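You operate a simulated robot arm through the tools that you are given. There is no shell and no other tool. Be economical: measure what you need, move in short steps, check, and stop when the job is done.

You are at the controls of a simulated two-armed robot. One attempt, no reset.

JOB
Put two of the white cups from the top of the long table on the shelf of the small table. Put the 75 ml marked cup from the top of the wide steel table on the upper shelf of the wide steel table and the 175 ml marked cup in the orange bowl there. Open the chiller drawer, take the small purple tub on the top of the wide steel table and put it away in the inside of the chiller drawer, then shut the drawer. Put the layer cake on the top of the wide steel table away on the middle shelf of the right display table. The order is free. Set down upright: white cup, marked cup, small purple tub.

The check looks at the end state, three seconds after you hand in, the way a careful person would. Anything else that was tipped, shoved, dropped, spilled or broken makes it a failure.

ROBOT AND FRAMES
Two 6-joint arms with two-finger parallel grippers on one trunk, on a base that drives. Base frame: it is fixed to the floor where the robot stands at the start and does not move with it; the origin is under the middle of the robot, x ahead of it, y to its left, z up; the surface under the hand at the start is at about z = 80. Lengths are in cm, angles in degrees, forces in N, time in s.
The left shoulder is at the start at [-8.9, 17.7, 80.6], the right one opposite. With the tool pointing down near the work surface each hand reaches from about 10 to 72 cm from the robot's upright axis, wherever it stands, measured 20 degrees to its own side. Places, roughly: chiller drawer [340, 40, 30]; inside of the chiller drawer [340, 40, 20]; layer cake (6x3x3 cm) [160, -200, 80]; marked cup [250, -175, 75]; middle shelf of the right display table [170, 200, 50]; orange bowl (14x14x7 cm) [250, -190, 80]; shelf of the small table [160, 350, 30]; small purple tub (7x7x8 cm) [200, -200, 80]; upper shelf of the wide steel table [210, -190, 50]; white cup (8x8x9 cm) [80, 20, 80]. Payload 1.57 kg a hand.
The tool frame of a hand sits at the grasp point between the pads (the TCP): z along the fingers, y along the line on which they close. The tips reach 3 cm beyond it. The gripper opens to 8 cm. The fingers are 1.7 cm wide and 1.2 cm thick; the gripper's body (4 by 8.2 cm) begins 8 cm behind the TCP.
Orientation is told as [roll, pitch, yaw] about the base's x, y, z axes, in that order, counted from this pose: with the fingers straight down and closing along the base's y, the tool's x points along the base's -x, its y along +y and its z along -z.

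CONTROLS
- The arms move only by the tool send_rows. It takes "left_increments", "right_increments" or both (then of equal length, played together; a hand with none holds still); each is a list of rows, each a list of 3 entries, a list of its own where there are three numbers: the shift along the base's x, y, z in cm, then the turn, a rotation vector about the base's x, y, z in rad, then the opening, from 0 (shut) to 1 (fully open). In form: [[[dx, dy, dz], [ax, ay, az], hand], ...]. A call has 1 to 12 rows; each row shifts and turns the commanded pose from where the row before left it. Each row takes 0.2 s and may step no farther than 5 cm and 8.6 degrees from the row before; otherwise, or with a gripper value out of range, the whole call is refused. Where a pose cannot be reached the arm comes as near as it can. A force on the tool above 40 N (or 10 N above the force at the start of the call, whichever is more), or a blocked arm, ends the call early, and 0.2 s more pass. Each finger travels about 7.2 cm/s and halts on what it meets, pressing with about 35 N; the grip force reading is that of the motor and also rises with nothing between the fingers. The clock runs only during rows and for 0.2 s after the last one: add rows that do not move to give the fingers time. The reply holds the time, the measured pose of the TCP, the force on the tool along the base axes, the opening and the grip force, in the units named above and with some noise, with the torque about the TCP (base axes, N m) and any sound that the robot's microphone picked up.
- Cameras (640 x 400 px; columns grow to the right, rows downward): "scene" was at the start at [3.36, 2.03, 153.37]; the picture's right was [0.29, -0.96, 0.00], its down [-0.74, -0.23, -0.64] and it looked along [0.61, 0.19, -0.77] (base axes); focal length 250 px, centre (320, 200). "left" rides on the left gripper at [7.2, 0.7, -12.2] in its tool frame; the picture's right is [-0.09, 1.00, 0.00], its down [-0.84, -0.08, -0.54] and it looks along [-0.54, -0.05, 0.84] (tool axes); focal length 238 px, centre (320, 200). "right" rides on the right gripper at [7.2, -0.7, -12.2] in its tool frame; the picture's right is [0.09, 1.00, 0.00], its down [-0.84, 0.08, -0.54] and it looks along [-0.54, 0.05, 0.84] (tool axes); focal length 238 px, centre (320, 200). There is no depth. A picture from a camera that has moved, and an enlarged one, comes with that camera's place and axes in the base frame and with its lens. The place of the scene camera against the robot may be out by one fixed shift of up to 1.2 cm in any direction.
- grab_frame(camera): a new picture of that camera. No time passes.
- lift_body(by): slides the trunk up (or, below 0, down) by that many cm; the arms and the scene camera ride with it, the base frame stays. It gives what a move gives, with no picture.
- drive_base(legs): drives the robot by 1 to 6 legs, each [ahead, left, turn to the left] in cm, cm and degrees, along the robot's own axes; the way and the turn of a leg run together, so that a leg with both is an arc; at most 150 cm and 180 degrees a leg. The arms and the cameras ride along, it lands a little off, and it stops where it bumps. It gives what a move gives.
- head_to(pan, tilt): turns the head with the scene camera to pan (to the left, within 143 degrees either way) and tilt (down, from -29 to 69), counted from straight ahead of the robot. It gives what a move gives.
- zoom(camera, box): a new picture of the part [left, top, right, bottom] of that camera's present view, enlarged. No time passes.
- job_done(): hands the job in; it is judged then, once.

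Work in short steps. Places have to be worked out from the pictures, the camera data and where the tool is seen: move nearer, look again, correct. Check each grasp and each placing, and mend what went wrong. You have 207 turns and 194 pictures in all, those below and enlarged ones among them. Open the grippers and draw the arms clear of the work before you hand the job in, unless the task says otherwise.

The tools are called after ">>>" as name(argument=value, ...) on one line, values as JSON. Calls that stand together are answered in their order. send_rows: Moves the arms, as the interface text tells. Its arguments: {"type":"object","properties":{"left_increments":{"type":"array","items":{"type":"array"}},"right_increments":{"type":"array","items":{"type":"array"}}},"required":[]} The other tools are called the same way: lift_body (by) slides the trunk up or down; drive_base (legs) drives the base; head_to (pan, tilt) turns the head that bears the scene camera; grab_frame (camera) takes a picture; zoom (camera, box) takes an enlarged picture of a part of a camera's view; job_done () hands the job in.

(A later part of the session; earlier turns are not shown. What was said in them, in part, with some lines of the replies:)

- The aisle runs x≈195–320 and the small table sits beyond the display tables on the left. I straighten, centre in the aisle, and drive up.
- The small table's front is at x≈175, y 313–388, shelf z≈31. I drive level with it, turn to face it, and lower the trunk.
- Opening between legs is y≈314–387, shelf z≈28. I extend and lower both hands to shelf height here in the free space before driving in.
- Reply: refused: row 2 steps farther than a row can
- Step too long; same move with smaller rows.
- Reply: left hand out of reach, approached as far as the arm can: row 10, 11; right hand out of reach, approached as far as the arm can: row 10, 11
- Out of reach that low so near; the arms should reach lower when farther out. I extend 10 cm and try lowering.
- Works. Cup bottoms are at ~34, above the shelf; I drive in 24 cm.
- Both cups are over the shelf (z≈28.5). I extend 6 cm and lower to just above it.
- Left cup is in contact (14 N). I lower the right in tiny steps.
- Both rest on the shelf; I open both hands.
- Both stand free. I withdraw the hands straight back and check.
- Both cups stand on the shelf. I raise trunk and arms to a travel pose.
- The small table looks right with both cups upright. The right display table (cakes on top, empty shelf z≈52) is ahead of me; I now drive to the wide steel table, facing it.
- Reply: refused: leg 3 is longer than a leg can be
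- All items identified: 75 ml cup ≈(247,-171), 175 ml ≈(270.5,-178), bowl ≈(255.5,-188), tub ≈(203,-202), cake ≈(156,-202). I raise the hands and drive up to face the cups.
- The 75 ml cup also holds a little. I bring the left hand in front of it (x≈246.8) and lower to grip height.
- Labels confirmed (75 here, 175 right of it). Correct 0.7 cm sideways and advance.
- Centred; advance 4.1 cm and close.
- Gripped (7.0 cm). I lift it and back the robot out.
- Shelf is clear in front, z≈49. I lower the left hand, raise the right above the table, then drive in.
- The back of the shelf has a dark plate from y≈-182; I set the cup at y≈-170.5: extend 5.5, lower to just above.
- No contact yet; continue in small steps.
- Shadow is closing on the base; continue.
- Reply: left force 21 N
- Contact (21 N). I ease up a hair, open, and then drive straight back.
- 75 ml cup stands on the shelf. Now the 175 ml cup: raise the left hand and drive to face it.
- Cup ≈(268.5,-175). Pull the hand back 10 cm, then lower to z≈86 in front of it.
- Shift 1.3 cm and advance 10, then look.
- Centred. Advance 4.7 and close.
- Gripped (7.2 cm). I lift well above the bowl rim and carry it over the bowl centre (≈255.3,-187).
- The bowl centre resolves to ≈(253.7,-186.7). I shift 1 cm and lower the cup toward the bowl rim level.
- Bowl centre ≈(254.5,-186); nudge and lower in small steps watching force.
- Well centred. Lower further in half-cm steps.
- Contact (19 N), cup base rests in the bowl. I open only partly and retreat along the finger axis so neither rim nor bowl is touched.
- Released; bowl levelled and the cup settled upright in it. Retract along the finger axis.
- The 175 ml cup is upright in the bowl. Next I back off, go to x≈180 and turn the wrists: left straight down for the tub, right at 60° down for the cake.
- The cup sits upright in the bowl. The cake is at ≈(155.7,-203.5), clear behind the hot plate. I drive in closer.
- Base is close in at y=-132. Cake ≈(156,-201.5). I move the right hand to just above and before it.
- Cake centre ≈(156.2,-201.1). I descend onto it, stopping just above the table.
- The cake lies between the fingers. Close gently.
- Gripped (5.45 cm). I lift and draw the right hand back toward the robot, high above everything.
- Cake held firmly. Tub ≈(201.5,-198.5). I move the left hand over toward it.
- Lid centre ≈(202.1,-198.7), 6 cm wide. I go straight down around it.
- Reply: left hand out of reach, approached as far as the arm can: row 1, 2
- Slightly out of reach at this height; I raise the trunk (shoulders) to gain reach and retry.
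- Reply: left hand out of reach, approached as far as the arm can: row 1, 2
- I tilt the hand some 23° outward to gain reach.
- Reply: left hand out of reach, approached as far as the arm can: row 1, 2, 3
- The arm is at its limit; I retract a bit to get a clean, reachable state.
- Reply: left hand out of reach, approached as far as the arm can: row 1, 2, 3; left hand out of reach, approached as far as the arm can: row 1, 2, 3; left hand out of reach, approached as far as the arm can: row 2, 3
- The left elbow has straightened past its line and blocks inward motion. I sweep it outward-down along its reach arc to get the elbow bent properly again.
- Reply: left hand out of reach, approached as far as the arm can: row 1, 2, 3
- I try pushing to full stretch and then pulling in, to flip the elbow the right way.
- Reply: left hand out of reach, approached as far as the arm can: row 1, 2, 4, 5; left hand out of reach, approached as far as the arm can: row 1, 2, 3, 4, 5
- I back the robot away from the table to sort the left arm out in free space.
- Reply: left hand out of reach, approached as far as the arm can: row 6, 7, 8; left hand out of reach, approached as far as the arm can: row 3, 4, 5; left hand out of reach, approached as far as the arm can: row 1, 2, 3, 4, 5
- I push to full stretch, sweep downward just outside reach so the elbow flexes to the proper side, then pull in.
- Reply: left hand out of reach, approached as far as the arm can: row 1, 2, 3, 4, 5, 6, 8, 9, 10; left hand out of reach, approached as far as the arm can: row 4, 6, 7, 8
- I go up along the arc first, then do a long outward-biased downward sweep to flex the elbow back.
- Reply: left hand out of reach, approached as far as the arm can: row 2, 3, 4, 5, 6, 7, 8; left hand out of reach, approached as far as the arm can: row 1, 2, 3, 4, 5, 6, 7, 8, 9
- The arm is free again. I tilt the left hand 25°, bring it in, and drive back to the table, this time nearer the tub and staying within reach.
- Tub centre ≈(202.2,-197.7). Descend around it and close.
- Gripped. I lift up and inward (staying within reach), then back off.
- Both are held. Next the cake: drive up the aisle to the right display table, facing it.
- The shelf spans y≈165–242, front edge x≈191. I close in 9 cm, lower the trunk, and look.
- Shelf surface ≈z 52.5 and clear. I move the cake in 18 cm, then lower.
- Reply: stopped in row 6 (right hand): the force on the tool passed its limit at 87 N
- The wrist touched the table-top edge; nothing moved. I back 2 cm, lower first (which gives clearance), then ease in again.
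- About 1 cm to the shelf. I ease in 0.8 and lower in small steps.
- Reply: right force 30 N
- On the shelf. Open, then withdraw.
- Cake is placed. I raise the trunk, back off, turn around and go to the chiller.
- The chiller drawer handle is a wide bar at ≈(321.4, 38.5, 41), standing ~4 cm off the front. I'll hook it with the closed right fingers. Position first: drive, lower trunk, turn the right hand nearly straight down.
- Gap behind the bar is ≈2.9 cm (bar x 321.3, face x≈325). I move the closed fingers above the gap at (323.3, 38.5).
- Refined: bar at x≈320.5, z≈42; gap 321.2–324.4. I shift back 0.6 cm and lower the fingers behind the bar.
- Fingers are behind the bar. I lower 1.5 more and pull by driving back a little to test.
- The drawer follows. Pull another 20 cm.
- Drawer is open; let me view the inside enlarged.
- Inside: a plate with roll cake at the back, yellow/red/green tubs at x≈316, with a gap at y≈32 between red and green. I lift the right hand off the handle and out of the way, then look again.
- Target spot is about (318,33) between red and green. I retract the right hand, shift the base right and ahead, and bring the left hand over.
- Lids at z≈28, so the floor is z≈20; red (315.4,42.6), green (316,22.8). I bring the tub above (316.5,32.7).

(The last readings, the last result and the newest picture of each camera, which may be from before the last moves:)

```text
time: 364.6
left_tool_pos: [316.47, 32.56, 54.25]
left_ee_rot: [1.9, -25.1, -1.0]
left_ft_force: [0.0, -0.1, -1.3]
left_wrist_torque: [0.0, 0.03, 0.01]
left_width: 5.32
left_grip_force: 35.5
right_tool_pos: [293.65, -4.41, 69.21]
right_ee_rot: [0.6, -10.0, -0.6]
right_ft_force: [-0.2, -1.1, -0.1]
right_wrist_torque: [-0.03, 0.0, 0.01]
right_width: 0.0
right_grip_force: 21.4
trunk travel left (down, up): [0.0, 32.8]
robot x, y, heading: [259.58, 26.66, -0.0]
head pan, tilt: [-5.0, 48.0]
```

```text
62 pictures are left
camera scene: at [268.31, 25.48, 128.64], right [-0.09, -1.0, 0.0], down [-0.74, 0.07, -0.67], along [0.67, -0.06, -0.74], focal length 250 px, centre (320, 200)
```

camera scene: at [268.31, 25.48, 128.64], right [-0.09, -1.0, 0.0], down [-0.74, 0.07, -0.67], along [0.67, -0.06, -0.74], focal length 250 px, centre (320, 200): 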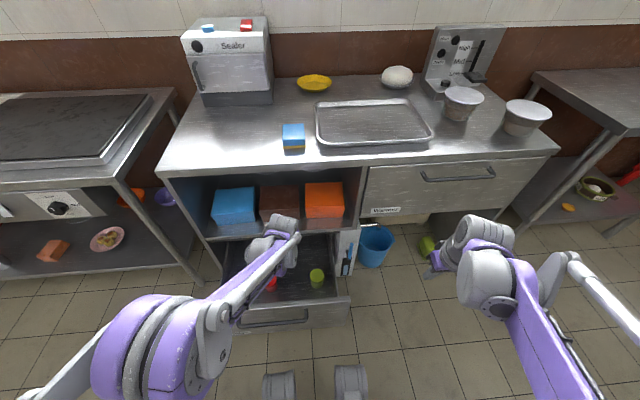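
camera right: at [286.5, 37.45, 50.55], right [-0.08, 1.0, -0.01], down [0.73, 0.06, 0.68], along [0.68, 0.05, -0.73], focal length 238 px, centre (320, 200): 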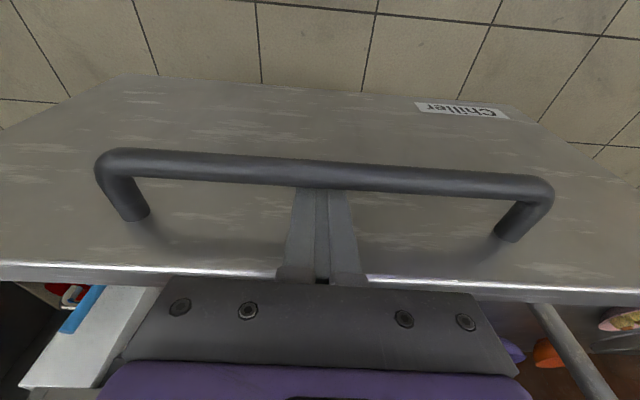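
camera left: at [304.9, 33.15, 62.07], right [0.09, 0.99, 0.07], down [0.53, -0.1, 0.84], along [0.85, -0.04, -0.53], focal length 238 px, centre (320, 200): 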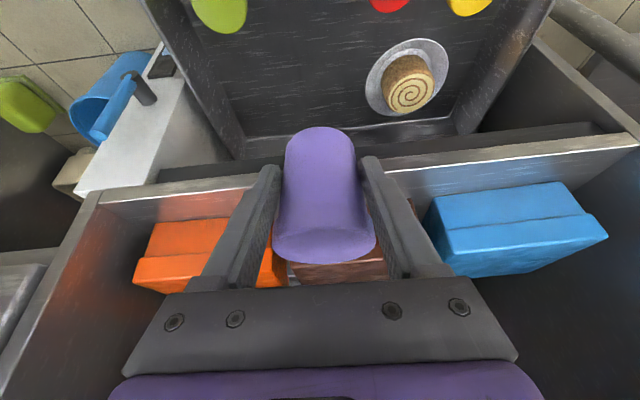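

Descend to z≈36 and check clearances.

>>> send_rows(left_increments=[[[0, 0, -4], [0, 0, 0], 0.6], [[0, 0, -4], [0, 0, 0], 0.6], [[0, 0, -4], [0, 0, 0], 0.6], [[0, 0, -4], [0, 0, 0], 0.6], [[0, 0, -2], [0, 0, 0], 0.6], [[0, 0, 0], [0, 0, 0], 0.6]])

>>> grab_frame(camera="left")

>>> zoom(camera="scene", box=[170, 200, 370, 340])

```text
time: 365.9
left_tool_pos: [316.27, 32.81, 36.16]
left_ee_rot: [1.9, -25.2, -1.0]
left_ft_force: [0.6, -0.2, -2.7]
left_wrist_torque: [0.01, 0.05, -0.02]
left_width: 5.36
left_grip_force: 35.0
right_tool_pos: [293.66, -4.42, 69.27]
right_ee_rot: [0.5, -10.0, -0.6]
right_ft_force: [0.2, 0.9, 0.5]
right_wrist_torque: [0.01, 0.0, -0.01]
right_width: 0.01
right_grip_force: 21.3
trunk travel left (down, up): [0.0, 32.8]
robot x, y, heading: [259.58, 26.6, -0.0]
head pan, tilt: [-5.0, 48.0]
```

```text
61 pictures are left
camera left: at [304.71, 33.31, 44.03], right [0.09, 0.99, 0.07], down [0.53, -0.1, 0.84], along [0.85, -0.04, -0.53], focal length 238 px, centre (320, 200)
```

left: 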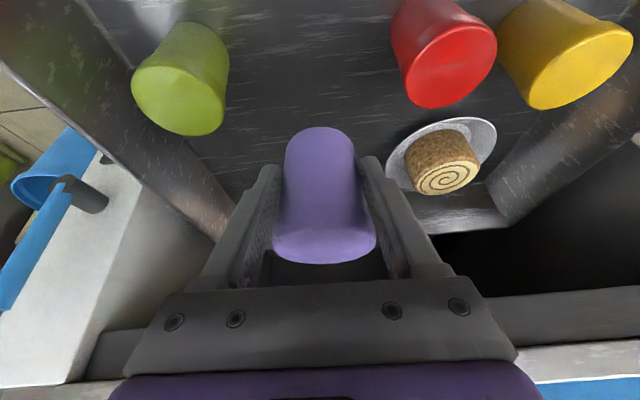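

```text
2.86 times, centred on (270, 270) of scene
camera zoom: at [268.32, 25.48, 128.64], right [-0.09, -1.0, 0.0], down [-0.74, 0.07, -0.67], along [0.67, -0.06, -0.74], focal length 714 px, centre (463, 0)
```

zoom: 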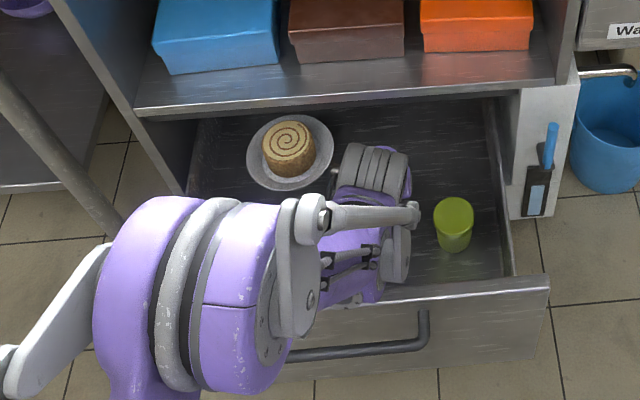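

Clear on both sides. Lower further to near the floor.

>>> send_rows(left_increments=[[[0, 0, -3], [0, 0, 0], 0.6], [[0, 0, -3], [0, 0, 0], 0.6], [[0, 0, -2.5], [0, 0, 0], 0.6], [[0, 0, 0], [0, 0, 0], 0.6]])

>>> grab_frame(camera="left")

>>> zoom(camera="scene", box=[170, 200, 370, 340])

```text
time: 366.9
left_tool_pos: [316.28, 32.8, 27.77]
left_ee_rot: [1.9, -25.2, -0.9]
left_ft_force: [-0.2, 0.5, -0.6]
left_wrist_torque: [-0.02, 0.03, 0.03]
left_width: 5.35
left_grip_force: 35.4
right_tool_pos: [293.71, -4.39, 69.34]
right_ee_rot: [0.6, -10.0, -0.7]
right_ft_force: [-0.1, 0.4, 0.7]
right_wrist_torque: [-0.01, 0.0, 0.03]
right_width: 0.04
right_grip_force: 21.6
trunk travel left (down, up): [0.0, 32.8]
robot x, y, heading: [259.28, 26.67, 0.1]
head pan, tilt: [-5.0, 48.0]
```

```text
59 pictures are left
camera left: at [304.74, 33.31, 35.65], right [0.09, 0.99, 0.07], down [0.53, -0.1, 0.84], along [0.85, -0.04, -0.53], focal length 238 px, centre (320, 200)
```

left: 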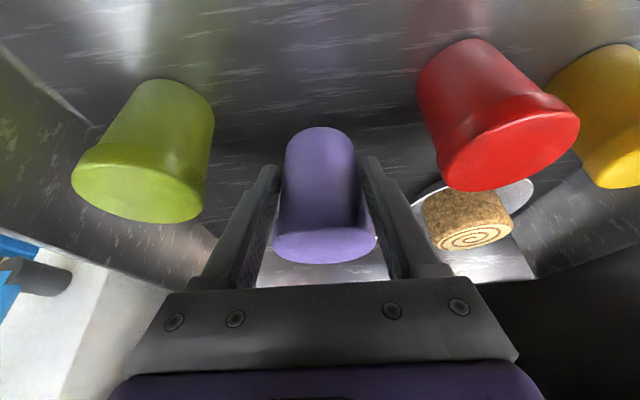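

```text
2.86 times, centred on (270, 270) of scene
camera zoom: at [268.32, 25.48, 128.64], right [-0.09, -1.0, 0.0], down [-0.74, 0.07, -0.67], along [0.67, -0.06, -0.74], focal length 714 px, centre (463, 0)
```

zoom: 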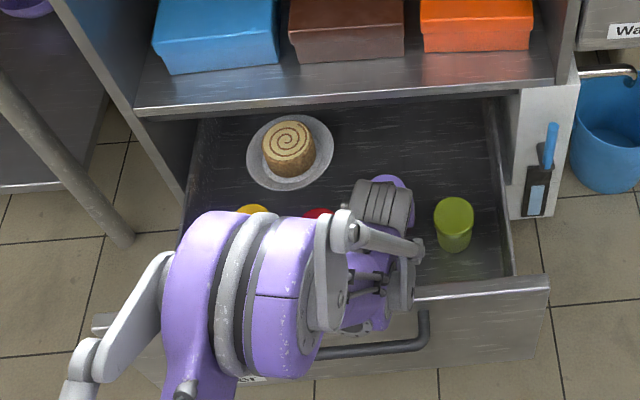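

>>> send_rows(left_increments=[[[0, 0, -1], [0, 0, 0], 0.6], [[0, 0, -0.7], [0, 0, 0], 0.6], [[0, 0, 0], [0, 0, 0], 0.6]])

```text
time: 367.8
left_tool_pos: [316.43, 32.71, 26.62]
left_ee_rot: [2.0, -25.4, -1.0]
left_ft_force: [0.1, -1.0, -1.6]
left_wrist_torque: [-0.04, 0.03, 0.01]
left_width: 5.37
left_grip_force: 35.1
right_tool_pos: [293.29, -4.51, 69.34]
right_ee_rot: [0.6, -10.2, -0.6]
right_ft_force: [-0.3, -1.1, -0.6]
right_wrist_torque: [-0.02, 0.01, -0.02]
right_width: 0.0
right_grip_force: 21.2
trunk travel left (down, up): [0.0, 32.8]
robot x, y, heading: [259.5, 26.39, 0.0]
head pan, tilt: [-5.0, 48.0]
```

The forearm seems to rest on the drawer's front wall. I raise the trunk so the forearm comes in steeper, then lower the arm again.

>>> lift_body(by=22)

>>> send_rows(left_increments=[[[0, 0, -4], [0, 0, 0], 0.6], [[0, 0, -4], [0, 0, 0], 0.6], [[0, 0, -4], [0, 0, 0], 0.6], [[0, 0, -3], [0, 0, 0], 0.6], [[0, 0, 0], [0, 0, 0], 0.6]])

>>> grab_frame(camera="scene")

```text
time: 370.1
left_tool_pos: [316.39, 32.64, 48.23]
left_ee_rot: [1.9, -25.2, -1.0]
left_ft_force: [0.3, -0.3, -2.1]
left_wrist_torque: [0.0, 0.04, -0.01]
left_width: 5.33
left_grip_force: 35.1
right_tool_pos: [293.61, -4.4, 91.2]
right_ee_rot: [0.6, -10.0, -0.6]
right_ft_force: [0.9, 0.4, 0.5]
right_wrist_torque: [0.04, 0.0, -0.03]
right_width: 0.0
right_grip_force: 21.4
trunk travel left (down, up): [-22.0, 10.8]
robot x, y, heading: [259.42, 26.53, -0.2]
head pan, tilt: [-5.0, 48.0]
```

```text
time: 371.3
left_tool_pos: [314.75, 33.53, 39.74]
left_ee_rot: [1.8, -25.2, -0.9]
left_ft_force: [0.4, 0.7, -1.6]
left_wrist_torque: [0.0, 0.04, 0.03]
left_width: 5.33
left_grip_force: 34.7
left hand out of reach, approached as far as the arm can: row 3, 4
right_tool_pos: [293.58, -4.44, 91.43]
right_ee_rot: [0.5, -10.0, -0.7]
right_ft_force: [0.2, -0.1, -1.0]
right_wrist_torque: [0.03, 0.01, -0.01]
right_width: 0.0
right_grip_force: 21.4
trunk travel left (down, up): [-22.0, 10.8]
robot x, y, heading: [259.37, 26.58, -0.3]
head pan, tilt: [-5.0, 48.0]
```

```text
57 pictures are left
camera scene: at [263.43, 25.49, 150.7], right [-0.09, -1.0, 0.0], down [-0.74, 0.07, -0.67], along [0.67, -0.06, -0.74], focal length 250 px, centre (320, 200)
```

scene: 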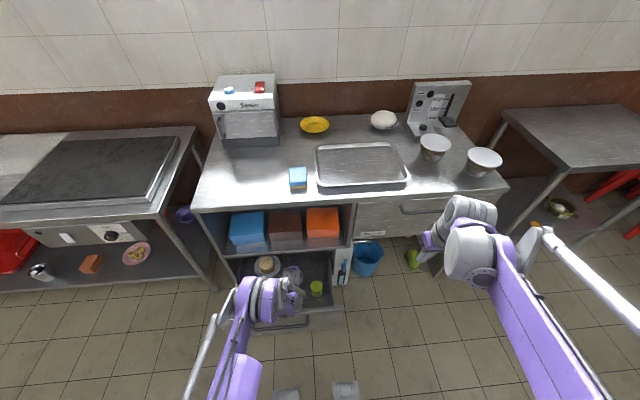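

There's a lower joint limit from that height. A middle trunk height plus a spot 3 cm further in should do. Raise arm, set trunk, shift.

>>> send_rows(left_increments=[[[0.5, -0.2, 4], [0, 0, 0], 0.6], [[1, -0.2, 4], [0, 0, 0], 0.6], [[1, -0.2, 4], [0, 0, 0], 0.6], [[1.3, -0.2, 3], [0, 0, 0], 0.6], [[1, 0, 0], [0, 0, 0], 0.6]])

>>> lift_body(by=-15)

>>> send_rows(left_increments=[[[0, 0, -4], [0, 0, 0], 0.6], [[0, 0, -3.5], [0, 0, 0], 0.6], [[0, 0, 0], [0, 0, 0], 0.6]])

>>> grab_frame(camera="left")

```text
time: 372.5
left_tool_pos: [319.66, 32.31, 54.58]
left_ee_rot: [1.9, -25.0, -1.0]
left_ft_force: [-0.4, 0.0, -0.8]
left_wrist_torque: [0.02, 0.04, -0.02]
left_width: 5.35
left_grip_force: 34.7
right_tool_pos: [293.74, -4.39, 91.19]
right_ee_rot: [0.6, -10.0, -0.6]
right_ft_force: [0.9, 0.7, -0.1]
right_wrist_torque: [-0.01, -0.01, -0.02]
right_width: 0.02
right_grip_force: 20.9
trunk travel left (down, up): [-22.0, 10.8]
robot x, y, heading: [259.4, 26.49, -0.1]
head pan, tilt: [-5.0, 48.0]
```

```text
time: 374.2
left_tool_pos: [319.55, 32.44, 39.8]
left_ee_rot: [1.9, -25.2, -1.0]
left_ft_force: [0.3, 0.0, -2.2]
left_wrist_torque: [-0.03, 0.01, 0.01]
left_width: 5.33
left_grip_force: 35.2
right_tool_pos: [293.73, -4.44, 76.27]
right_ee_rot: [0.6, -10.0, -0.6]
right_ft_force: [0.0, 0.4, -0.1]
right_wrist_torque: [-0.03, 0.03, -0.02]
right_width: 0.0
right_grip_force: 21.2
trunk travel left (down, up): [-7.0, 25.8]
robot x, y, heading: [259.37, 26.38, -0.1]
head pan, tilt: [-5.0, 48.0]
```

```text
time: 375.0
left_tool_pos: [319.65, 32.54, 32.36]
left_ee_rot: [2.0, -25.1, -1.0]
left_ft_force: [0.0, -0.8, -1.3]
left_wrist_torque: [0.02, 0.01, -0.02]
left_width: 5.32
left_grip_force: 34.7
right_tool_pos: [293.75, -4.51, 76.29]
right_ee_rot: [0.6, -10.0, -0.6]
right_ft_force: [-1.1, 0.5, 0.7]
right_wrist_torque: [0.01, -0.03, 0.0]
right_width: 0.02
right_grip_force: 20.9
trunk travel left (down, up): [-7.0, 25.8]
robot x, y, heading: [259.5, 26.47, -0.2]
head pan, tilt: [-5.0, 48.0]
```

```text
56 pictures are left
camera left: at [307.92, 33.05, 40.23], right [0.09, 0.99, 0.07], down [0.53, -0.1, 0.84], along [0.85, -0.04, -0.53], focal length 238 px, centre (320, 200)
```

left: 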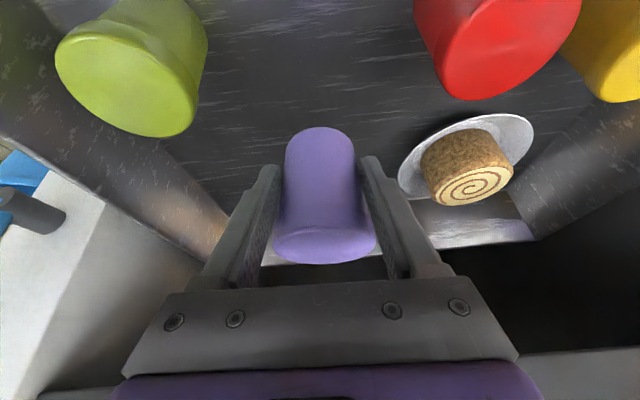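

>>> send_rows(left_increments=[[[0, 0, -2.5], [0, 0, 0], 0.6], [[0, 0, -2], [0, 0, 0], 0.6], [[0, 0, -1.3], [0, 0, 0], 0.6], [[0, 0, 0], [0, 0, 0], 0.6]])

```text
time: 376.0
left_tool_pos: [319.68, 32.25, 26.41]
left_ee_rot: [2.0, -25.2, -1.0]
left_ft_force: [-0.4, -0.4, -2.3]
left_wrist_torque: [0.01, 0.05, 0.04]
left_width: 5.33
left_grip_force: 34.8
right_tool_pos: [293.66, -4.36, 76.25]
right_ee_rot: [0.5, -10.0, -0.6]
right_ft_force: [0.0, -0.1, 0.8]
right_wrist_torque: [0.03, 0.0, 0.01]
right_width: 0.0
right_grip_force: 21.7
trunk travel left (down, up): [-7.0, 25.8]
robot x, y, heading: [259.54, 26.5, -0.4]
head pan, tilt: [-5.0, 48.0]
```

Tracking well now (26.4). Continue in small steps to contact.

>>> send_rows(left_increments=[[[0, 0, -0.6], [0, 0, 0], 0.6], [[0, 0, -0.5], [0, 0, 0], 0.6], [[0, 0, 0], [0, 0, 0], 0.6]])

>>> grab_frame(camera="left")

```text
time: 376.8
left_tool_pos: [319.67, 32.35, 26.44]
left_ee_rot: [1.8, -25.6, -1.0]
left_ft_force: [1.1, -0.2, -2.4]
left_wrist_torque: [-0.01, 0.02, -0.02]
left_width: 5.34
left_grip_force: 35.5
right_tool_pos: [293.05, -4.34, 76.67]
right_ee_rot: [0.6, -10.4, -0.7]
right_ft_force: [0.7, 0.5, 0.7]
right_wrist_torque: [-0.02, 0.01, 0.02]
right_width: 0.01
right_grip_force: 21.1
trunk travel left (down, up): [-7.0, 25.8]
robot x, y, heading: [259.37, 26.59, -0.0]
head pan, tilt: [-5.0, 48.0]
```

```text
55 pictures are left
camera left: at [308.01, 32.87, 34.14], right [0.09, 0.99, 0.07], down [0.52, -0.1, 0.85], along [0.85, -0.04, -0.53], focal length 238 px, centre (320, 200)
```

left: 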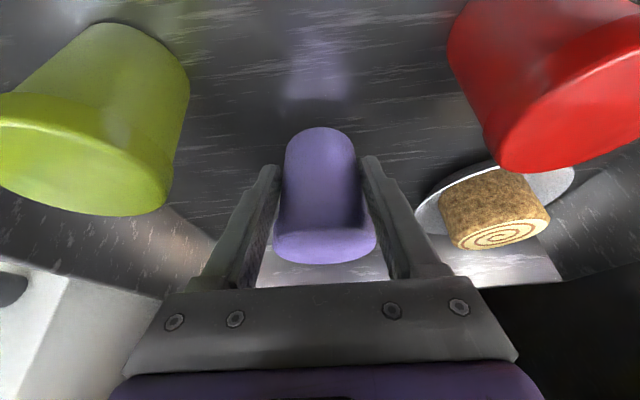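

Blocked again without tool force: some arm link is resting on the drawer. I relieve the pressure and use the right hand's camera to look at it from the side.

>>> send_rows(left_increments=[[[0, 0, 0.6], [0, 0, 0], 0.6], [[0, 0, 0.4], [0, 0, 0], 0.6], [[0, 0, 0], [0, 0, 0], 0.6], [[0, 0, 0], [0, 0, 0], 0.6], [[0, 0, 0], [0, 0, 0], 0.6], [[0, 0, 0], [0, 0, 0], 0.6], [[0, 0, 0], [0, 0, 0], 0.6], [[0, 0, 0], [0, 0, 0], 0.6], [[0, 0, 0], [0, 0, 0], 0.6]], right_increments=[[[0.5, -1.5, 0], [0, 0, 0.145], 0], [[0.5, -1.5, 0], [0, 0, 0.145], 0], [[0.5, -1.5, 0], [0, 0, 0.145], 0], [[0.5, -1.5, 0], [0, 0, 0.145], 0], [[0.5, 0, 0], [0, 0, 0.145], 0], [[0.5, 0, 0], [0, 0, 0.145], 0], [[0, 0, 0], [0, 0, 0.145], 0], [[0, 0, 0], [0, 0, 0.145], 0], [[0, 0, 0], [0, 0, 0.145], 0]])

>>> grab_frame(camera="right")

```text
time: 378.8
left_tool_pos: [319.6, 32.34, 26.26]
left_ee_rot: [1.9, -25.2, -1.0]
left_ft_force: [-0.2, 0.1, -1.8]
left_wrist_torque: [0.0, 0.04, 0.01]
left_width: 5.35
left_grip_force: 35.1
right_tool_pos: [296.41, -10.43, 76.34]
right_ee_rot: [0.5, -10.0, 74.3]
right_ft_force: [0.0, -0.6, -1.2]
right_wrist_torque: [-0.01, 0.0, -0.02]
right_width: 0.0
right_grip_force: 21.6
trunk travel left (down, up): [-7.0, 25.8]
robot x, y, heading: [259.62, 26.36, 0.2]
head pan, tilt: [-5.0, 48.0]
```

```text
54 pictures are left
camera right: at [294.75, -19.59, 87.12], right [-0.98, 0.18, -0.01], down [0.13, 0.72, 0.68], along [0.13, 0.67, -0.73], focal length 238 px, centre (320, 200)
```

right: 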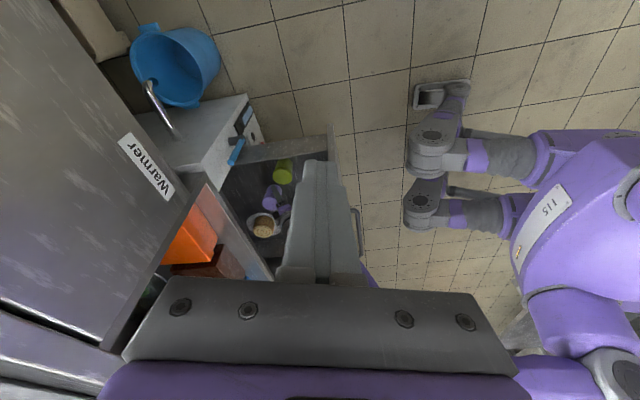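

>>> send_rows(right_increments=[[[0, 0, 0], [0, 0, 0], 0.5], [[0, 0, 0], [0, 0, 0], 1], [[0, 0, 0], [0, 0, 0], 1], [[0, 0, 0], [0, 0, 0], 1]])

>>> zoom(camera="right", box=[200, 100, 440, 300])

```text
time: 379.8
left_tool_pos: [319.51, 32.37, 26.3]
left_ee_rot: [1.9, -25.1, -1.0]
left_ft_force: [-0.3, 0.0, -1.0]
left_wrist_torque: [-0.03, 0.0, -0.02]
left_width: 5.34
left_grip_force: 35.1
right_tool_pos: [296.54, -10.47, 76.31]
right_ee_rot: [0.5, -10.0, 74.1]
right_ft_force: [0.1, 0.1, 0.0]
right_wrist_torque: [0.0, -0.01, -0.02]
right_width: 7.99
right_grip_force: 0.1
trunk travel left (down, up): [-7.0, 25.8]
robot x, y, heading: [259.64, 26.37, 0.1]
head pan, tilt: [-5.0, 48.0]
```

```text
2.00 times, centred on (320, 200) of right
camera zoom: at [294.75, -19.58, 87.1], right [-0.98, 0.18, -0.01], down [0.13, 0.72, 0.68], along [0.13, 0.67, -0.73], focal length 477 px, centre (320, 200)
```

zoom: 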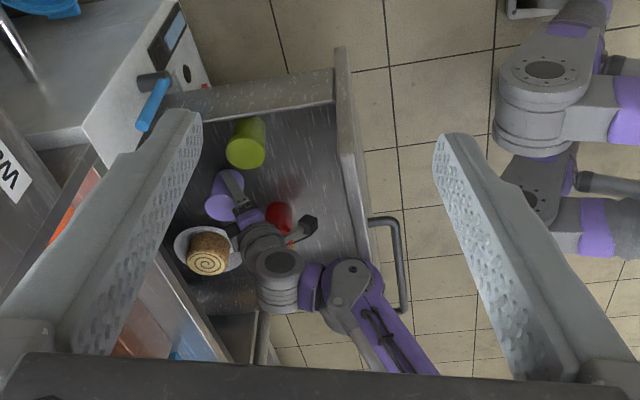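

The forearm's end drum sits over the drawer's front wall. Moving 5 cm further in lets it pass inside; the spot there is free too.

>>> send_rows(left_increments=[[[1, 0, 1], [0, 0, 0], 0.6], [[2, 0, 0], [0, 0, 0], 0.6], [[2, 0, 0], [0, 0, 0], 0.6], [[0, 0, -0.7], [0, 0, 0], 0.6], [[0, 0, -0.7], [0, 0, 0], 0.6], [[0, 0, 0], [0, 0, 0], 0.6]])

>>> zoom(camera="right", box=[200, 100, 440, 300])

```text
time: 381.2
left_tool_pos: [323.89, 32.53, 26.9]
left_ee_rot: [1.9, -25.2, -1.0]
left_ft_force: [1.2, -0.4, -2.0]
left_wrist_torque: [-0.01, 0.04, 0.02]
left_width: 5.35
left_grip_force: 34.9
left hand out of reach, approached as far as the arm can: row 4, 5
right_tool_pos: [296.62, -10.48, 76.18]
right_ee_rot: [0.6, -9.9, 74.2]
right_ft_force: [0.3, 0.9, 0.6]
right_wrist_torque: [0.03, 0.0, 0.03]
right_width: 8.0
right_grip_force: 0.1
trunk travel left (down, up): [-7.0, 25.8]
robot x, y, heading: [259.62, 26.37, 0.0]
head pan, tilt: [-5.0, 48.0]
```

```text
2.00 times, centred on (320, 200) of right
camera zoom: at [294.84, -19.54, 87.08], right [-0.98, 0.18, -0.01], down [0.13, 0.72, 0.68], along [0.13, 0.67, -0.73], focal length 477 px, centre (320, 200)
```

zoom: 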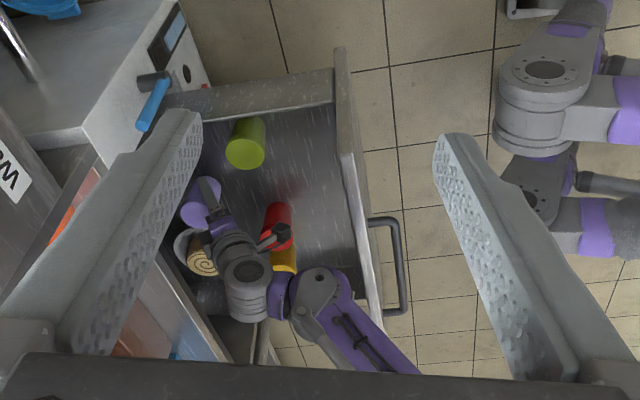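

At the joint limit again, but the drum is now inside the wall. I lower the trunk itself in small steps to set the tub down.

>>> lift_body(by=-1.3)

```text
time: 381.8
left_tool_pos: [323.7, 32.61, 25.75]
left_ee_rot: [2.0, -25.2, -1.0]
left_ft_force: [0.9, 0.7, -1.8]
left_wrist_torque: [-0.01, 0.02, 0.02]
left_width: 5.31
left_grip_force: 35.0
right_tool_pos: [296.63, -10.35, 74.98]
right_ee_rot: [0.5, -10.0, 74.2]
right_ft_force: [0.5, 1.1, 0.1]
right_wrist_torque: [0.02, -0.03, 0.01]
right_width: 7.99
right_grip_force: 0.1
trunk travel left (down, up): [-5.7, 27.1]
robot x, y, heading: [259.27, 26.5, -0.1]
head pan, tilt: [-5.0, 48.0]
```

>>> lift_body(by=-0.5)

>>> grab_frame(camera="left")

```text
time: 382.4
left_tool_pos: [323.74, 32.49, 25.22]
left_ee_rot: [1.9, -25.2, -1.0]
left_ft_force: [0.0, 0.7, -1.7]
left_wrist_torque: [0.0, 0.0, 0.03]
left_width: 5.34
left_grip_force: 34.9
right_tool_pos: [296.71, -10.37, 74.44]
right_ee_rot: [0.6, -10.0, 74.2]
right_ft_force: [-0.9, 0.1, -0.5]
right_wrist_torque: [0.02, 0.02, 0.0]
right_width: 7.99
right_grip_force: 0.1
trunk travel left (down, up): [-5.2, 27.6]
robot x, y, heading: [259.56, 26.22, 0.1]
head pan, tilt: [-5.0, 48.0]
```

```text
51 pictures are left
camera left: at [312.08, 33.07, 32.99], right [0.09, 0.99, 0.07], down [0.53, -0.1, 0.84], along [0.85, -0.04, -0.53], focal length 238 px, centre (320, 200)
```

left: 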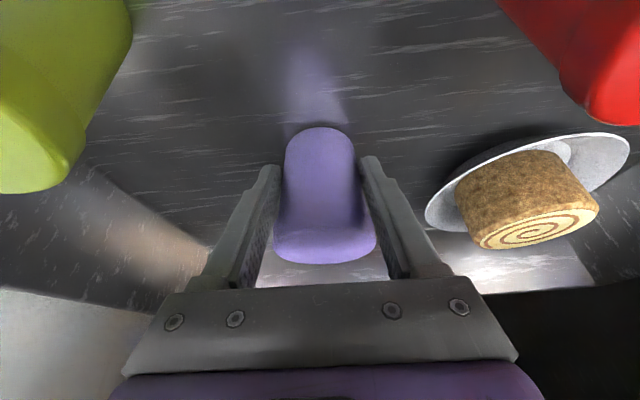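

>>> lift_body(by=-0.4)

```text
time: 382.9
left_tool_pos: [323.79, 32.55, 24.88]
left_ee_rot: [1.8, -25.5, -0.9]
left_ft_force: [2.4, 3.5, 20.0]
left_wrist_torque: [-0.16, -0.83, 0.16]
left_width: 5.33
left_grip_force: 35.0
right_tool_pos: [296.41, -10.4, 74.15]
right_ee_rot: [0.5, -10.0, 74.3]
right_ft_force: [0.8, -0.7, 0.3]
right_wrist_torque: [-0.02, 0.02, -0.03]
right_width: 7.99
right_grip_force: 0.1
trunk travel left (down, up): [-4.8, 28.0]
robot x, y, heading: [259.44, 26.53, -0.1]
head pan, tilt: [-5.0, 48.0]
```

Floor contact (20 N). I open the left fingers partly and then raise straight up.

>>> send_rows(left_increments=[[[0, 0, 0.1], [0, 0, 0], 0.72], [[0, 0, 0], [0, 0, 0], 0.88], [[0, 0, 0], [0, 0, 0], 0.9], [[0, 0, 0], [0, 0, 0], 0.9]])

>>> grab_frame(camera="left")

```text
time: 383.9
left_tool_pos: [323.66, 32.61, 24.78]
left_ee_rot: [1.9, -25.2, -1.0]
left_ft_force: [0.0, 0.3, -0.1]
left_wrist_torque: [-0.02, 0.0, -0.01]
left_width: 7.21
left_grip_force: 0.1
right_tool_pos: [296.65, -10.43, 74.1]
right_ee_rot: [0.7, -10.0, 74.2]
right_ft_force: [0.0, 0.1, 1.4]
right_wrist_torque: [-0.01, -0.02, 0.01]
right_width: 8.0
right_grip_force: 0.2
trunk travel left (down, up): [-4.8, 28.0]
robot x, y, heading: [259.85, 26.43, -0.3]
head pan, tilt: [-5.0, 48.0]
```

```text
50 pictures are left
camera left: at [312.09, 33.07, 32.66], right [0.09, 0.99, 0.07], down [0.53, -0.1, 0.84], along [0.85, -0.04, -0.53], focal length 238 px, centre (320, 200)
```

left: 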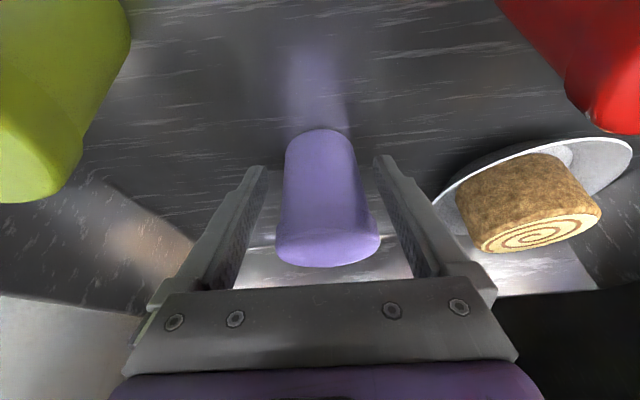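

Tub stands free. Raise the trunk straight up to clear the drawer.

>>> lift_body(by=28)

>>> grab_frame(camera="left")

```text
time: 385.4
left_tool_pos: [325.05, 32.57, 42.21]
left_ee_rot: [1.6, -27.2, -0.6]
left_ft_force: [-2.9, 0.1, -6.1]
left_wrist_torque: [-0.27, 0.09, 0.1]
left_width: 7.22
left_grip_force: 0.1
right_tool_pos: [296.6, -10.42, 88.27]
right_ee_rot: [0.4, -10.2, 74.1]
right_ft_force: [0.7, -0.1, 0.8]
right_wrist_torque: [0.01, 0.01, -0.01]
right_width: 8.0
right_grip_force: 0.1
trunk travel left (down, up): [-18.8, 13.9]
robot x, y, heading: [259.46, 26.48, 0.1]
head pan, tilt: [-5.0, 48.0]
stopped: the force on the tool passed its limit at 91 N (the readings are from after the stop); the commanded pose is now the measured one
```

```text
49 pictures are left
camera left: at [313.17, 33.04, 49.62], right [0.08, 0.99, 0.07], down [0.5, -0.1, 0.86], along [0.86, -0.03, -0.5], focal length 238 px, centre (320, 200)
```

left: 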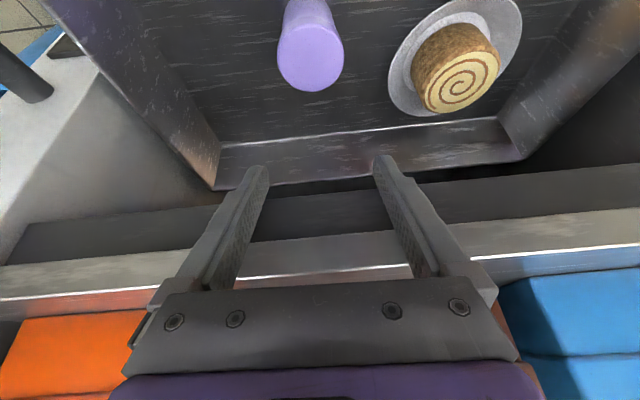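

The fingers met the shelf lip above. I back the hand 8 cm toward the robot, then continue up.

>>> send_rows(left_increments=[[[-1, 0, -0.5], [0, 0, 0], 0.9], [[-3, 0, 0], [0, 0, 0], 0.9], [[-4, 0, 0], [0, 0, 0], 0.9], [[-2, 0, 2], [0, 0, 0], 0.9], [[0, 0, 4], [0, 0, 0], 0.9], [[0, 0, 4], [0, 0, 0], 0.9], [[0, 0, 4], [0, 0, 0], 0.9], [[-2, 0, 4], [0, 0, 0], 0.9], [[-4, 2, 2], [0, 0, 0], 0.9], [[-4, 2, 2], [0, 0, 0], 0.9], [[-4, 2, 2], [0, 0, 0], 0.9]])

>>> head_to(pan=0, tilt=55)

>>> grab_frame(camera="scene")

```text
time: 387.8
left_tool_pos: [300.95, 38.63, 65.66]
left_ee_rot: [1.6, -27.1, -0.5]
left_ft_force: [-0.4, 0.7, -0.2]
left_wrist_torque: [-0.01, -0.02, -0.02]
left_width: 7.23
left_grip_force: 0.1
right_tool_pos: [296.61, -10.36, 88.2]
right_ee_rot: [0.4, -10.0, 74.3]
right_ft_force: [-0.5, -0.4, 0.5]
right_wrist_torque: [-0.01, 0.01, -0.01]
right_width: 8.04
right_grip_force: 0.0
trunk travel left (down, up): [-18.8, 13.9]
robot x, y, heading: [259.18, 26.48, -0.3]
head pan, tilt: [-5.0, 48.0]
```

```text
time: 388.5
left_tool_pos: [301.23, 38.58, 65.6]
left_ee_rot: [1.7, -27.1, -0.6]
left_ft_force: [0.6, 0.7, 0.0]
left_wrist_torque: [0.0, -0.01, 0.0]
left_width: 7.19
left_grip_force: 0.2
right_tool_pos: [296.73, -10.45, 88.18]
right_ee_rot: [0.4, -10.1, 74.1]
right_ft_force: [0.5, -0.1, 0.0]
right_wrist_torque: [0.0, -0.03, -0.02]
right_width: 8.0
right_grip_force: 0.1
trunk travel left (down, up): [-18.8, 13.9]
robot x, y, heading: [259.57, 26.61, -0.3]
head pan, tilt: [0.0, 55.0]
```

```text
48 pictures are left
camera scene: at [262.95, 26.17, 146.74], right [0.0, -1.0, 0.0], down [-0.82, 0.0, -0.57], along [0.57, 0.0, -0.82], focal length 250 px, centre (320, 200)
```

scene: 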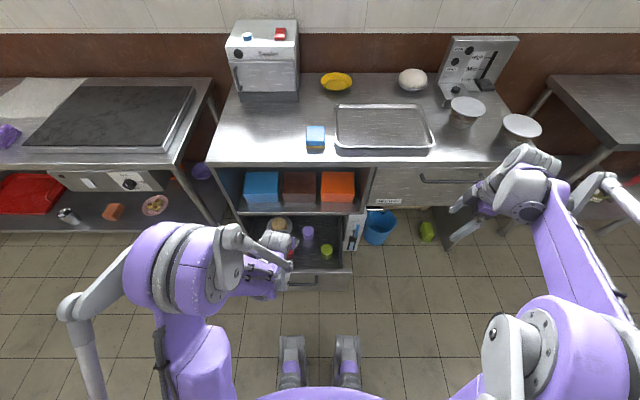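

Tub stands upright in the drawer with the others undisturbed. To shut it: back off, turn the left hand near-vertical, close it, and set it in front of the handle bar.

>>> drive_base(legs=[[-25, 0, 0]])

>>> lift_body(by=-16)

>>> send_rows(left_increments=[[[2, 0, 0], [0, 0.14, 0], 0.5], [[2, 0, -1], [0, 0.14, 0], 0], [[2, 0, -2], [0, 0, 0], 0], [[2, 0, -2], [0, 0, 0], 0], [[0, 0, -2], [0, 0, 0], 0], [[0, 0, 0], [0, 0, 0], 0]])

>>> grab_frame(camera="left")

>>> grab_frame(camera="scene")

```text
time: 390.4
left_tool_pos: [274.9, 38.68, 65.53]
left_ee_rot: [1.7, -27.1, -0.6]
left_ft_force: [-0.5, 0.1, -0.5]
left_wrist_torque: [-0.02, -0.01, -0.04]
left_width: 7.2
left_grip_force: 0.1
right_tool_pos: [270.57, -10.39, 88.28]
right_ee_rot: [0.3, -10.1, 74.3]
right_ft_force: [1.1, 0.3, -0.5]
right_wrist_torque: [0.03, 0.0, 0.0]
right_width: 8.01
right_grip_force: 0.1
trunk travel left (down, up): [-18.8, 13.9]
robot x, y, heading: [233.45, 26.76, 0.1]
head pan, tilt: [0.0, 55.0]
```

```text
time: 392.2
left_tool_pos: [274.83, 38.65, 49.6]
left_ee_rot: [1.6, -27.1, -0.6]
left_ft_force: [1.2, -0.4, 0.1]
left_wrist_torque: [0.0, 0.04, 0.0]
left_width: 7.18
left_grip_force: 0.1
right_tool_pos: [270.5, -10.37, 72.25]
right_ee_rot: [0.4, -10.1, 74.3]
right_ft_force: [0.0, 0.5, -0.6]
right_wrist_torque: [0.04, -0.01, 0.01]
right_width: 7.99
right_grip_force: 0.0
trunk travel left (down, up): [-2.8, 29.9]
robot x, y, heading: [233.2, 26.28, 0.0]
head pan, tilt: [0.0, 55.0]
```

```text
time: 393.6
left_tool_pos: [283.22, 38.68, 42.61]
left_ee_rot: [1.5, -11.1, -0.5]
left_ft_force: [0.4, -0.3, 0.2]
left_wrist_torque: [-0.01, -0.04, 0.01]
left_width: 0.0
left_grip_force: 21.2
right_tool_pos: [270.63, -10.28, 72.2]
right_ee_rot: [0.5, -10.1, 74.4]
right_ft_force: [-0.7, 0.1, -0.2]
right_wrist_torque: [0.0, 0.0, 0.01]
right_width: 8.0
right_grip_force: 0.2
trunk travel left (down, up): [-2.8, 29.9]
robot x, y, heading: [233.33, 26.35, -0.1]
head pan, tilt: [0.0, 55.0]
```

```text
47 pictures are left
camera left: at [273.86, 39.13, 53.03], right [0.09, 0.99, 0.04], down [0.72, -0.1, 0.69], along [0.69, -0.03, -0.72], focal length 238 px, centre (320, 200)
```

left: 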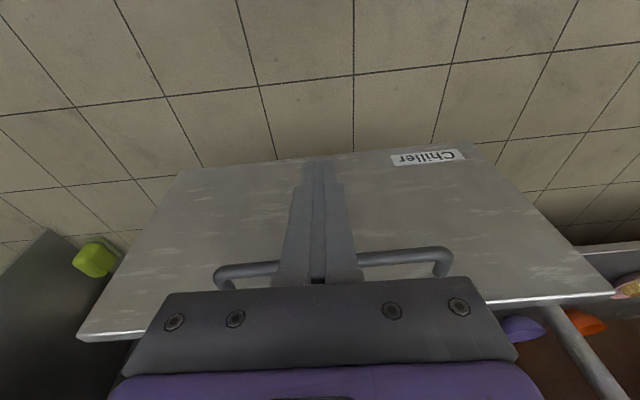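

```text
46 pictures are left
camera scene: at [241.13, 26.2, 129.92], right [0.0, -1.0, 0.0], down [-0.82, 0.0, -0.57], along [0.57, 0.0, -0.82], focal length 250 px, centre (320, 200)
```

scene: 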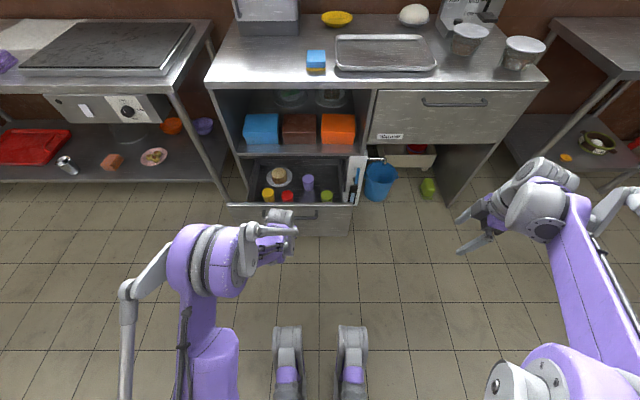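

Fingers are in front of the bar at its height. Push by driving ahead.

>>> drive_base(legs=[[18, 0, 0]])

>>> grab_frame(camera="left")

>>> zoom(camera="scene", box=[216, 120, 416, 260])

```text
time: 395.1
left_tool_pos: [301.42, 38.67, 42.56]
left_ee_rot: [1.4, -11.0, -0.4]
left_ft_force: [1.1, 1.3, -0.2]
left_wrist_torque: [-0.03, -0.01, 0.06]
left_width: 0.02
left_grip_force: 21.9
right_tool_pos: [289.0, -10.28, 72.17]
right_ee_rot: [0.4, -10.0, 74.2]
right_ft_force: [-0.3, -0.2, -0.2]
right_wrist_torque: [0.0, 0.0, -0.02]
right_width: 8.01
right_grip_force: 0.2
trunk travel left (down, up): [-2.8, 29.9]
robot x, y, heading: [251.51, 26.28, -0.1]
head pan, tilt: [0.0, 55.0]
```

```text
45 pictures are left
camera left: at [292.07, 39.15, 53.04], right [0.09, 0.99, 0.04], down [0.72, -0.1, 0.69], along [0.69, -0.03, -0.72], focal length 238 px, centre (320, 200)
```

left: 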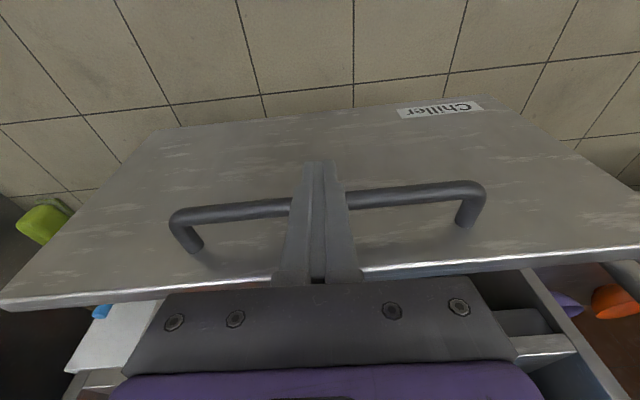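

```text
2.86 times, centred on (316, 190) of scene
camera zoom: at [259.39, 26.2, 129.92], right [0.0, -1.0, 0.0], down [-0.82, 0.0, -0.57], along [0.57, 0.0, -0.82], focal length 714 px, centre (331, 229)
```

zoom: 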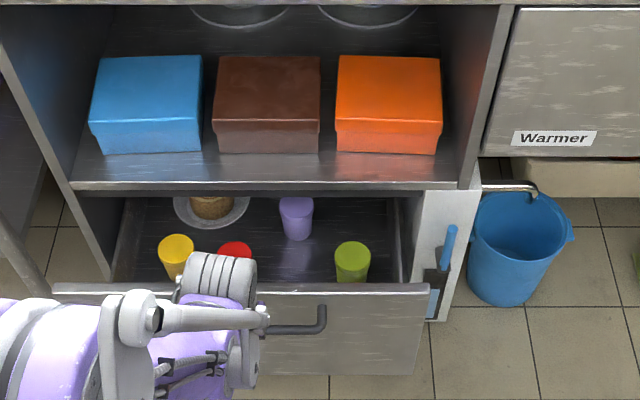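

Closing smoothly. Continue 15 cm, then finish gently.

>>> drive_base(legs=[[15, 0, 0]])

>>> drive_base(legs=[[3.5, 0, 0]])

>>> grab_frame(camera="left")

>>> zoom(camera="scene", box=[216, 120, 416, 260])

```text
time: 396.5
left_tool_pos: [316.58, 38.77, 42.54]
left_ee_rot: [1.5, -11.0, -0.4]
left_ft_force: [0.7, 0.0, -0.4]
left_wrist_torque: [0.0, 0.02, 0.01]
left_width: 0.0
left_grip_force: 21.1
right_tool_pos: [303.95, -10.3, 72.28]
right_ee_rot: [0.5, -10.0, 74.4]
right_ft_force: [-0.2, -0.5, -0.1]
right_wrist_torque: [-0.02, 0.02, 0.01]
right_width: 7.99
right_grip_force: 0.0
trunk travel left (down, up): [-2.8, 29.9]
robot x, y, heading: [266.36, 26.35, 0.1]
head pan, tilt: [0.0, 55.0]
```

```text
time: 397.4
left_tool_pos: [318.8, 38.66, 42.59]
left_ee_rot: [1.5, -10.0, -0.3]
left_ft_force: [0.2, -1.1, 0.5]
left_wrist_torque: [-0.02, 0.0, -0.01]
left_width: 0.0
left_grip_force: 22.0
right_tool_pos: [307.1, -10.17, 72.23]
right_ee_rot: [0.4, -10.1, 74.4]
right_ft_force: [-0.1, 0.2, -0.3]
right_wrist_torque: [-0.01, -0.01, -0.01]
right_width: 7.97
right_grip_force: 0.0
trunk travel left (down, up): [-2.8, 29.9]
robot x, y, heading: [269.63, 26.52, -0.3]
head pan, tilt: [0.0, 55.0]
stopped in leg 1: the force on the tool passed its limit at 77 N (the readings are from after the stop); the commanded pose is now the measured one
```

```text
43 pictures are left
camera left: at [309.7, 39.2, 53.21], right [0.09, 0.99, 0.04], down [0.73, -0.1, 0.68], along [0.68, -0.03, -0.73], focal length 238 px, centre (320, 200)
```

left: 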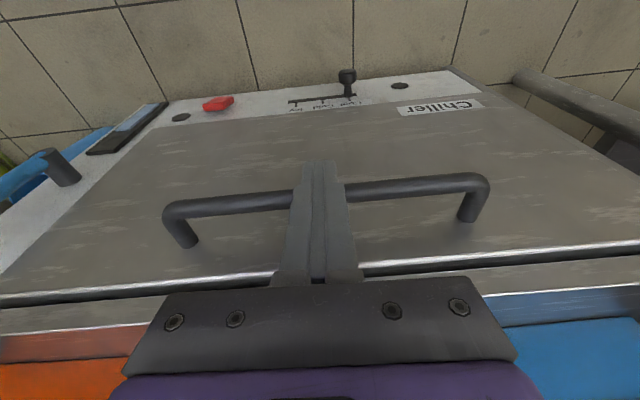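

```text
2.86 times, centred on (316, 190) of scene
camera zoom: at [277.44, 26.24, 129.92], right [0.0, -1.0, 0.0], down [-0.82, 0.0, -0.57], along [0.57, 0.0, -0.82], focal length 714 px, centre (331, 229)
```

zoom: 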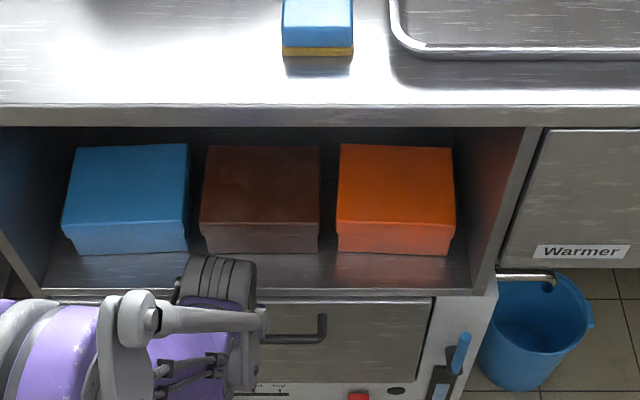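

The drawer is shut flush. I back away, raise the trunk, open the left hand, and take final checks.

>>> drive_base(legs=[[-30, 0, 0]])

>>> lift_body(by=22)

>>> send_rows(left_increments=[[[-2, 0, 3], [0, 0, 0], 0.5], [[-2, 0, 3], [0, 0, 0], 1], [[-2, 0, 3], [0, 0, 0], 1], [[-2, 0, 3], [0, 0, 0], 1], [[0, 0, 3], [0, 0, 0], 1]])

>>> head_to(pan=0, tilt=35)

>>> grab_frame(camera="scene")

>>> head_to(pan=-90, tilt=25)

>>> zoom(camera="scene", box=[200, 120, 440, 280])

```text
time: 399.5
left_tool_pos: [288.12, 38.82, 42.49]
left_ee_rot: [1.5, -10.1, -0.2]
left_ft_force: [0.4, 0.3, 0.2]
left_wrist_torque: [0.03, 0.01, 0.04]
left_width: 0.0
left_grip_force: 21.4
right_tool_pos: [276.42, -10.29, 72.18]
right_ee_rot: [0.4, -10.1, 74.4]
right_ft_force: [-0.6, 0.5, 0.0]
right_wrist_torque: [-0.02, 0.03, -0.02]
right_width: 8.03
right_grip_force: 0.0
trunk travel left (down, up): [-2.8, 29.9]
robot x, y, heading: [238.92, 26.23, 0.2]
head pan, tilt: [0.0, 55.0]
```

```text
time: 401.9
left_tool_pos: [288.22, 38.75, 64.51]
left_ee_rot: [1.5, -9.9, -0.2]
left_ft_force: [0.2, -0.1, 1.1]
left_wrist_torque: [-0.01, -0.01, -0.02]
left_width: 0.01
left_grip_force: 20.9
right_tool_pos: [276.45, -10.28, 94.13]
right_ee_rot: [0.4, -10.2, 74.6]
right_ft_force: [0.1, 1.0, 0.5]
right_wrist_torque: [0.02, 0.01, -0.01]
right_width: 7.98
right_grip_force: 0.1
trunk travel left (down, up): [-24.8, 7.9]
robot x, y, heading: [239.0, 25.98, 0.0]
head pan, tilt: [0.0, 55.0]
```

```text
time: 403.1
left_tool_pos: [279.9, 38.51, 79.43]
left_ee_rot: [1.5, -10.1, -0.1]
left_ft_force: [1.0, 1.4, -0.2]
left_wrist_torque: [-0.04, 0.01, -0.03]
left_width: 8.01
left_grip_force: 0.2
right_tool_pos: [276.38, -10.2, 94.18]
right_ee_rot: [0.4, -10.0, 74.4]
right_ft_force: [-0.5, -0.2, 0.3]
right_wrist_torque: [0.0, -0.02, 0.0]
right_width: 7.99
right_grip_force: 0.0
trunk travel left (down, up): [-24.8, 7.9]
robot x, y, heading: [239.38, 26.07, 0.3]
head pan, tilt: [0.0, 55.0]
```

```text
time: 403.9
left_tool_pos: [279.86, 38.43, 79.39]
left_ee_rot: [1.5, -10.2, -0.1]
left_ft_force: [0.0, -0.2, 0.7]
left_wrist_torque: [-0.01, -0.02, -0.03]
left_width: 8.0
left_grip_force: 0.1
right_tool_pos: [276.38, -10.15, 94.26]
right_ee_rot: [0.4, -10.0, 74.5]
right_ft_force: [-0.2, 0.0, -0.5]
right_wrist_torque: [0.0, 0.02, 0.0]
right_width: 7.98
right_grip_force: 0.2
trunk travel left (down, up): [-24.8, 7.9]
robot x, y, heading: [238.62, 26.31, 0.2]
head pan, tilt: [0.0, 35.0]
```

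```text
41 pictures are left
camera scene: at [243.83, 26.16, 155.45], right [0.0, -1.0, 0.0], down [-0.57, 0.0, -0.82], along [0.82, 0.0, -0.57], focal length 250 px, centre (320, 200)
```

scene: 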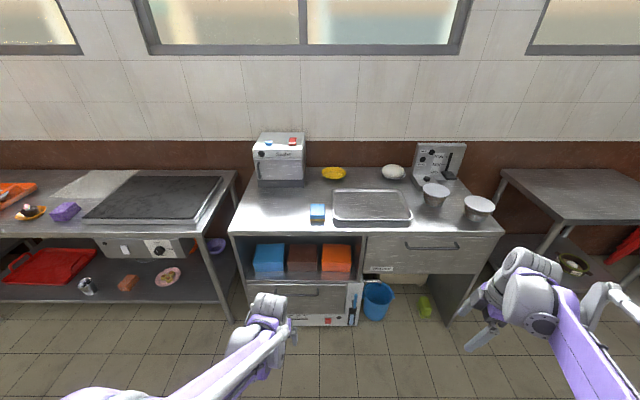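

```text
time: 405.5
left_tool_pos: [280.04, 38.55, 79.43]
left_ee_rot: [1.6, -10.1, -0.3]
left_ft_force: [0.7, -0.7, -0.2]
left_wrist_torque: [0.0, -0.01, -0.02]
left_width: 7.99
left_grip_force: 0.0
right_tool_pos: [276.47, -10.25, 94.3]
right_ee_rot: [0.4, -10.2, 74.5]
right_ft_force: [-0.7, 0.0, -0.2]
right_wrist_torque: [0.0, 0.04, 0.01]
right_width: 7.99
right_grip_force: 0.1
trunk travel left (down, up): [-24.8, 7.9]
robot x, y, heading: [238.76, 26.81, 0.3]
head pan, tilt: [-90.0, 25.0]
```

```text
2.50 times, centred on (320, 200) of scene
camera zoom: at [235.06, 16.92, 157.03], right [-1.0, 0.0, 0.0], down [0.0, 0.42, -0.91], along [0.0, -0.91, -0.42], focal length 625 px, centre (320, 200)
```

zoom: 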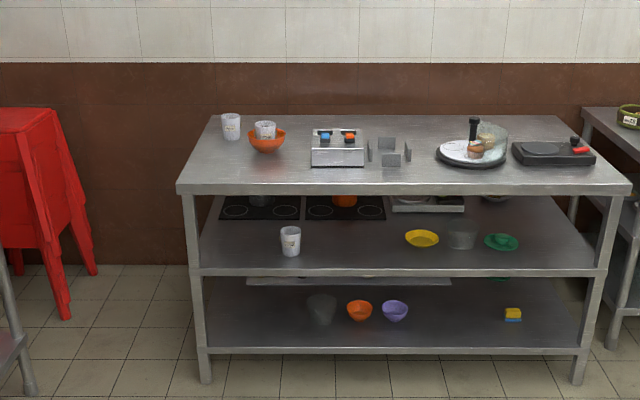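

Wide table is in order. One last look toward the display and small tables.

>>> head_to(pan=115, tilt=25)

>>> grab_frame(camera="scene")

```text
time: 408.5
left_tool_pos: [279.95, 38.53, 79.32]
left_ee_rot: [1.6, -10.1, -0.1]
left_ft_force: [-0.9, 0.5, -1.0]
left_wrist_torque: [0.02, -0.01, 0.01]
left_width: 8.0
left_grip_force: 0.1
right_tool_pos: [276.48, -10.34, 94.21]
right_ee_rot: [0.4, -10.1, 74.4]
right_ft_force: [0.3, 1.1, 0.3]
right_wrist_torque: [0.0, 0.03, -0.01]
right_width: 8.01
right_grip_force: 0.0
trunk travel left (down, up): [-24.8, 7.9]
robot x, y, heading: [238.88, 26.52, 0.6]
head pan, tilt: [115.0, 25.0]
```

```text
39 pictures are left
camera scene: at [231.1, 34.47, 157.03], right [0.9, 0.43, 0.0], down [0.18, -0.38, -0.91], along [-0.39, 0.82, -0.42], focal length 250 px, centre (320, 200)
```

scene: 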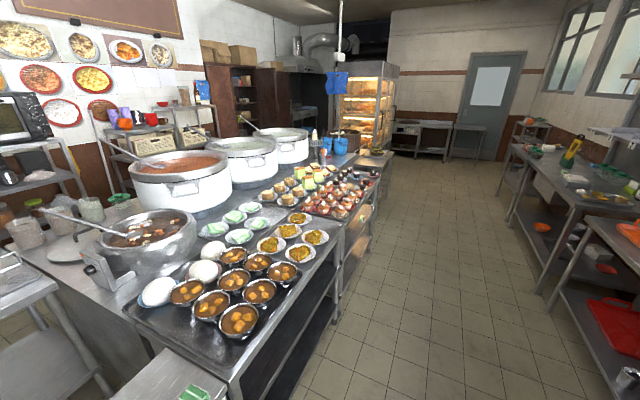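

Nothing looks disturbed there, the arms are clear of the work and both grippers are open, so I hand in.

>>> job_done()

```text
The job is handed in.
```

I put everything in its place and handed the job in. I did not reopen the drawer to check the tub after it met its end stop on closing.

- **White cups:** two empty ones stand upright on the shelf of the small table.
- **75 ml cup:** it stands upright on the upper shelf of the wide steel table.
- **175 ml cup:** it stands upright in the orange bowl.
- **Purple tub:** it is in the chiller drawer between the red and green tubs. It was upright when last seen, with the drawer about two thirds open, and the drawer is shut.
- **Layer cake:** it is on the middle shelf of the right display table.

Two hard touches happened along the way: the right wrist hit the top edge of the display table (87 N), and the left fingers hit the shelf lip above the drawer (91 N). I saw nothing shifted or tipped afterwards in either place.
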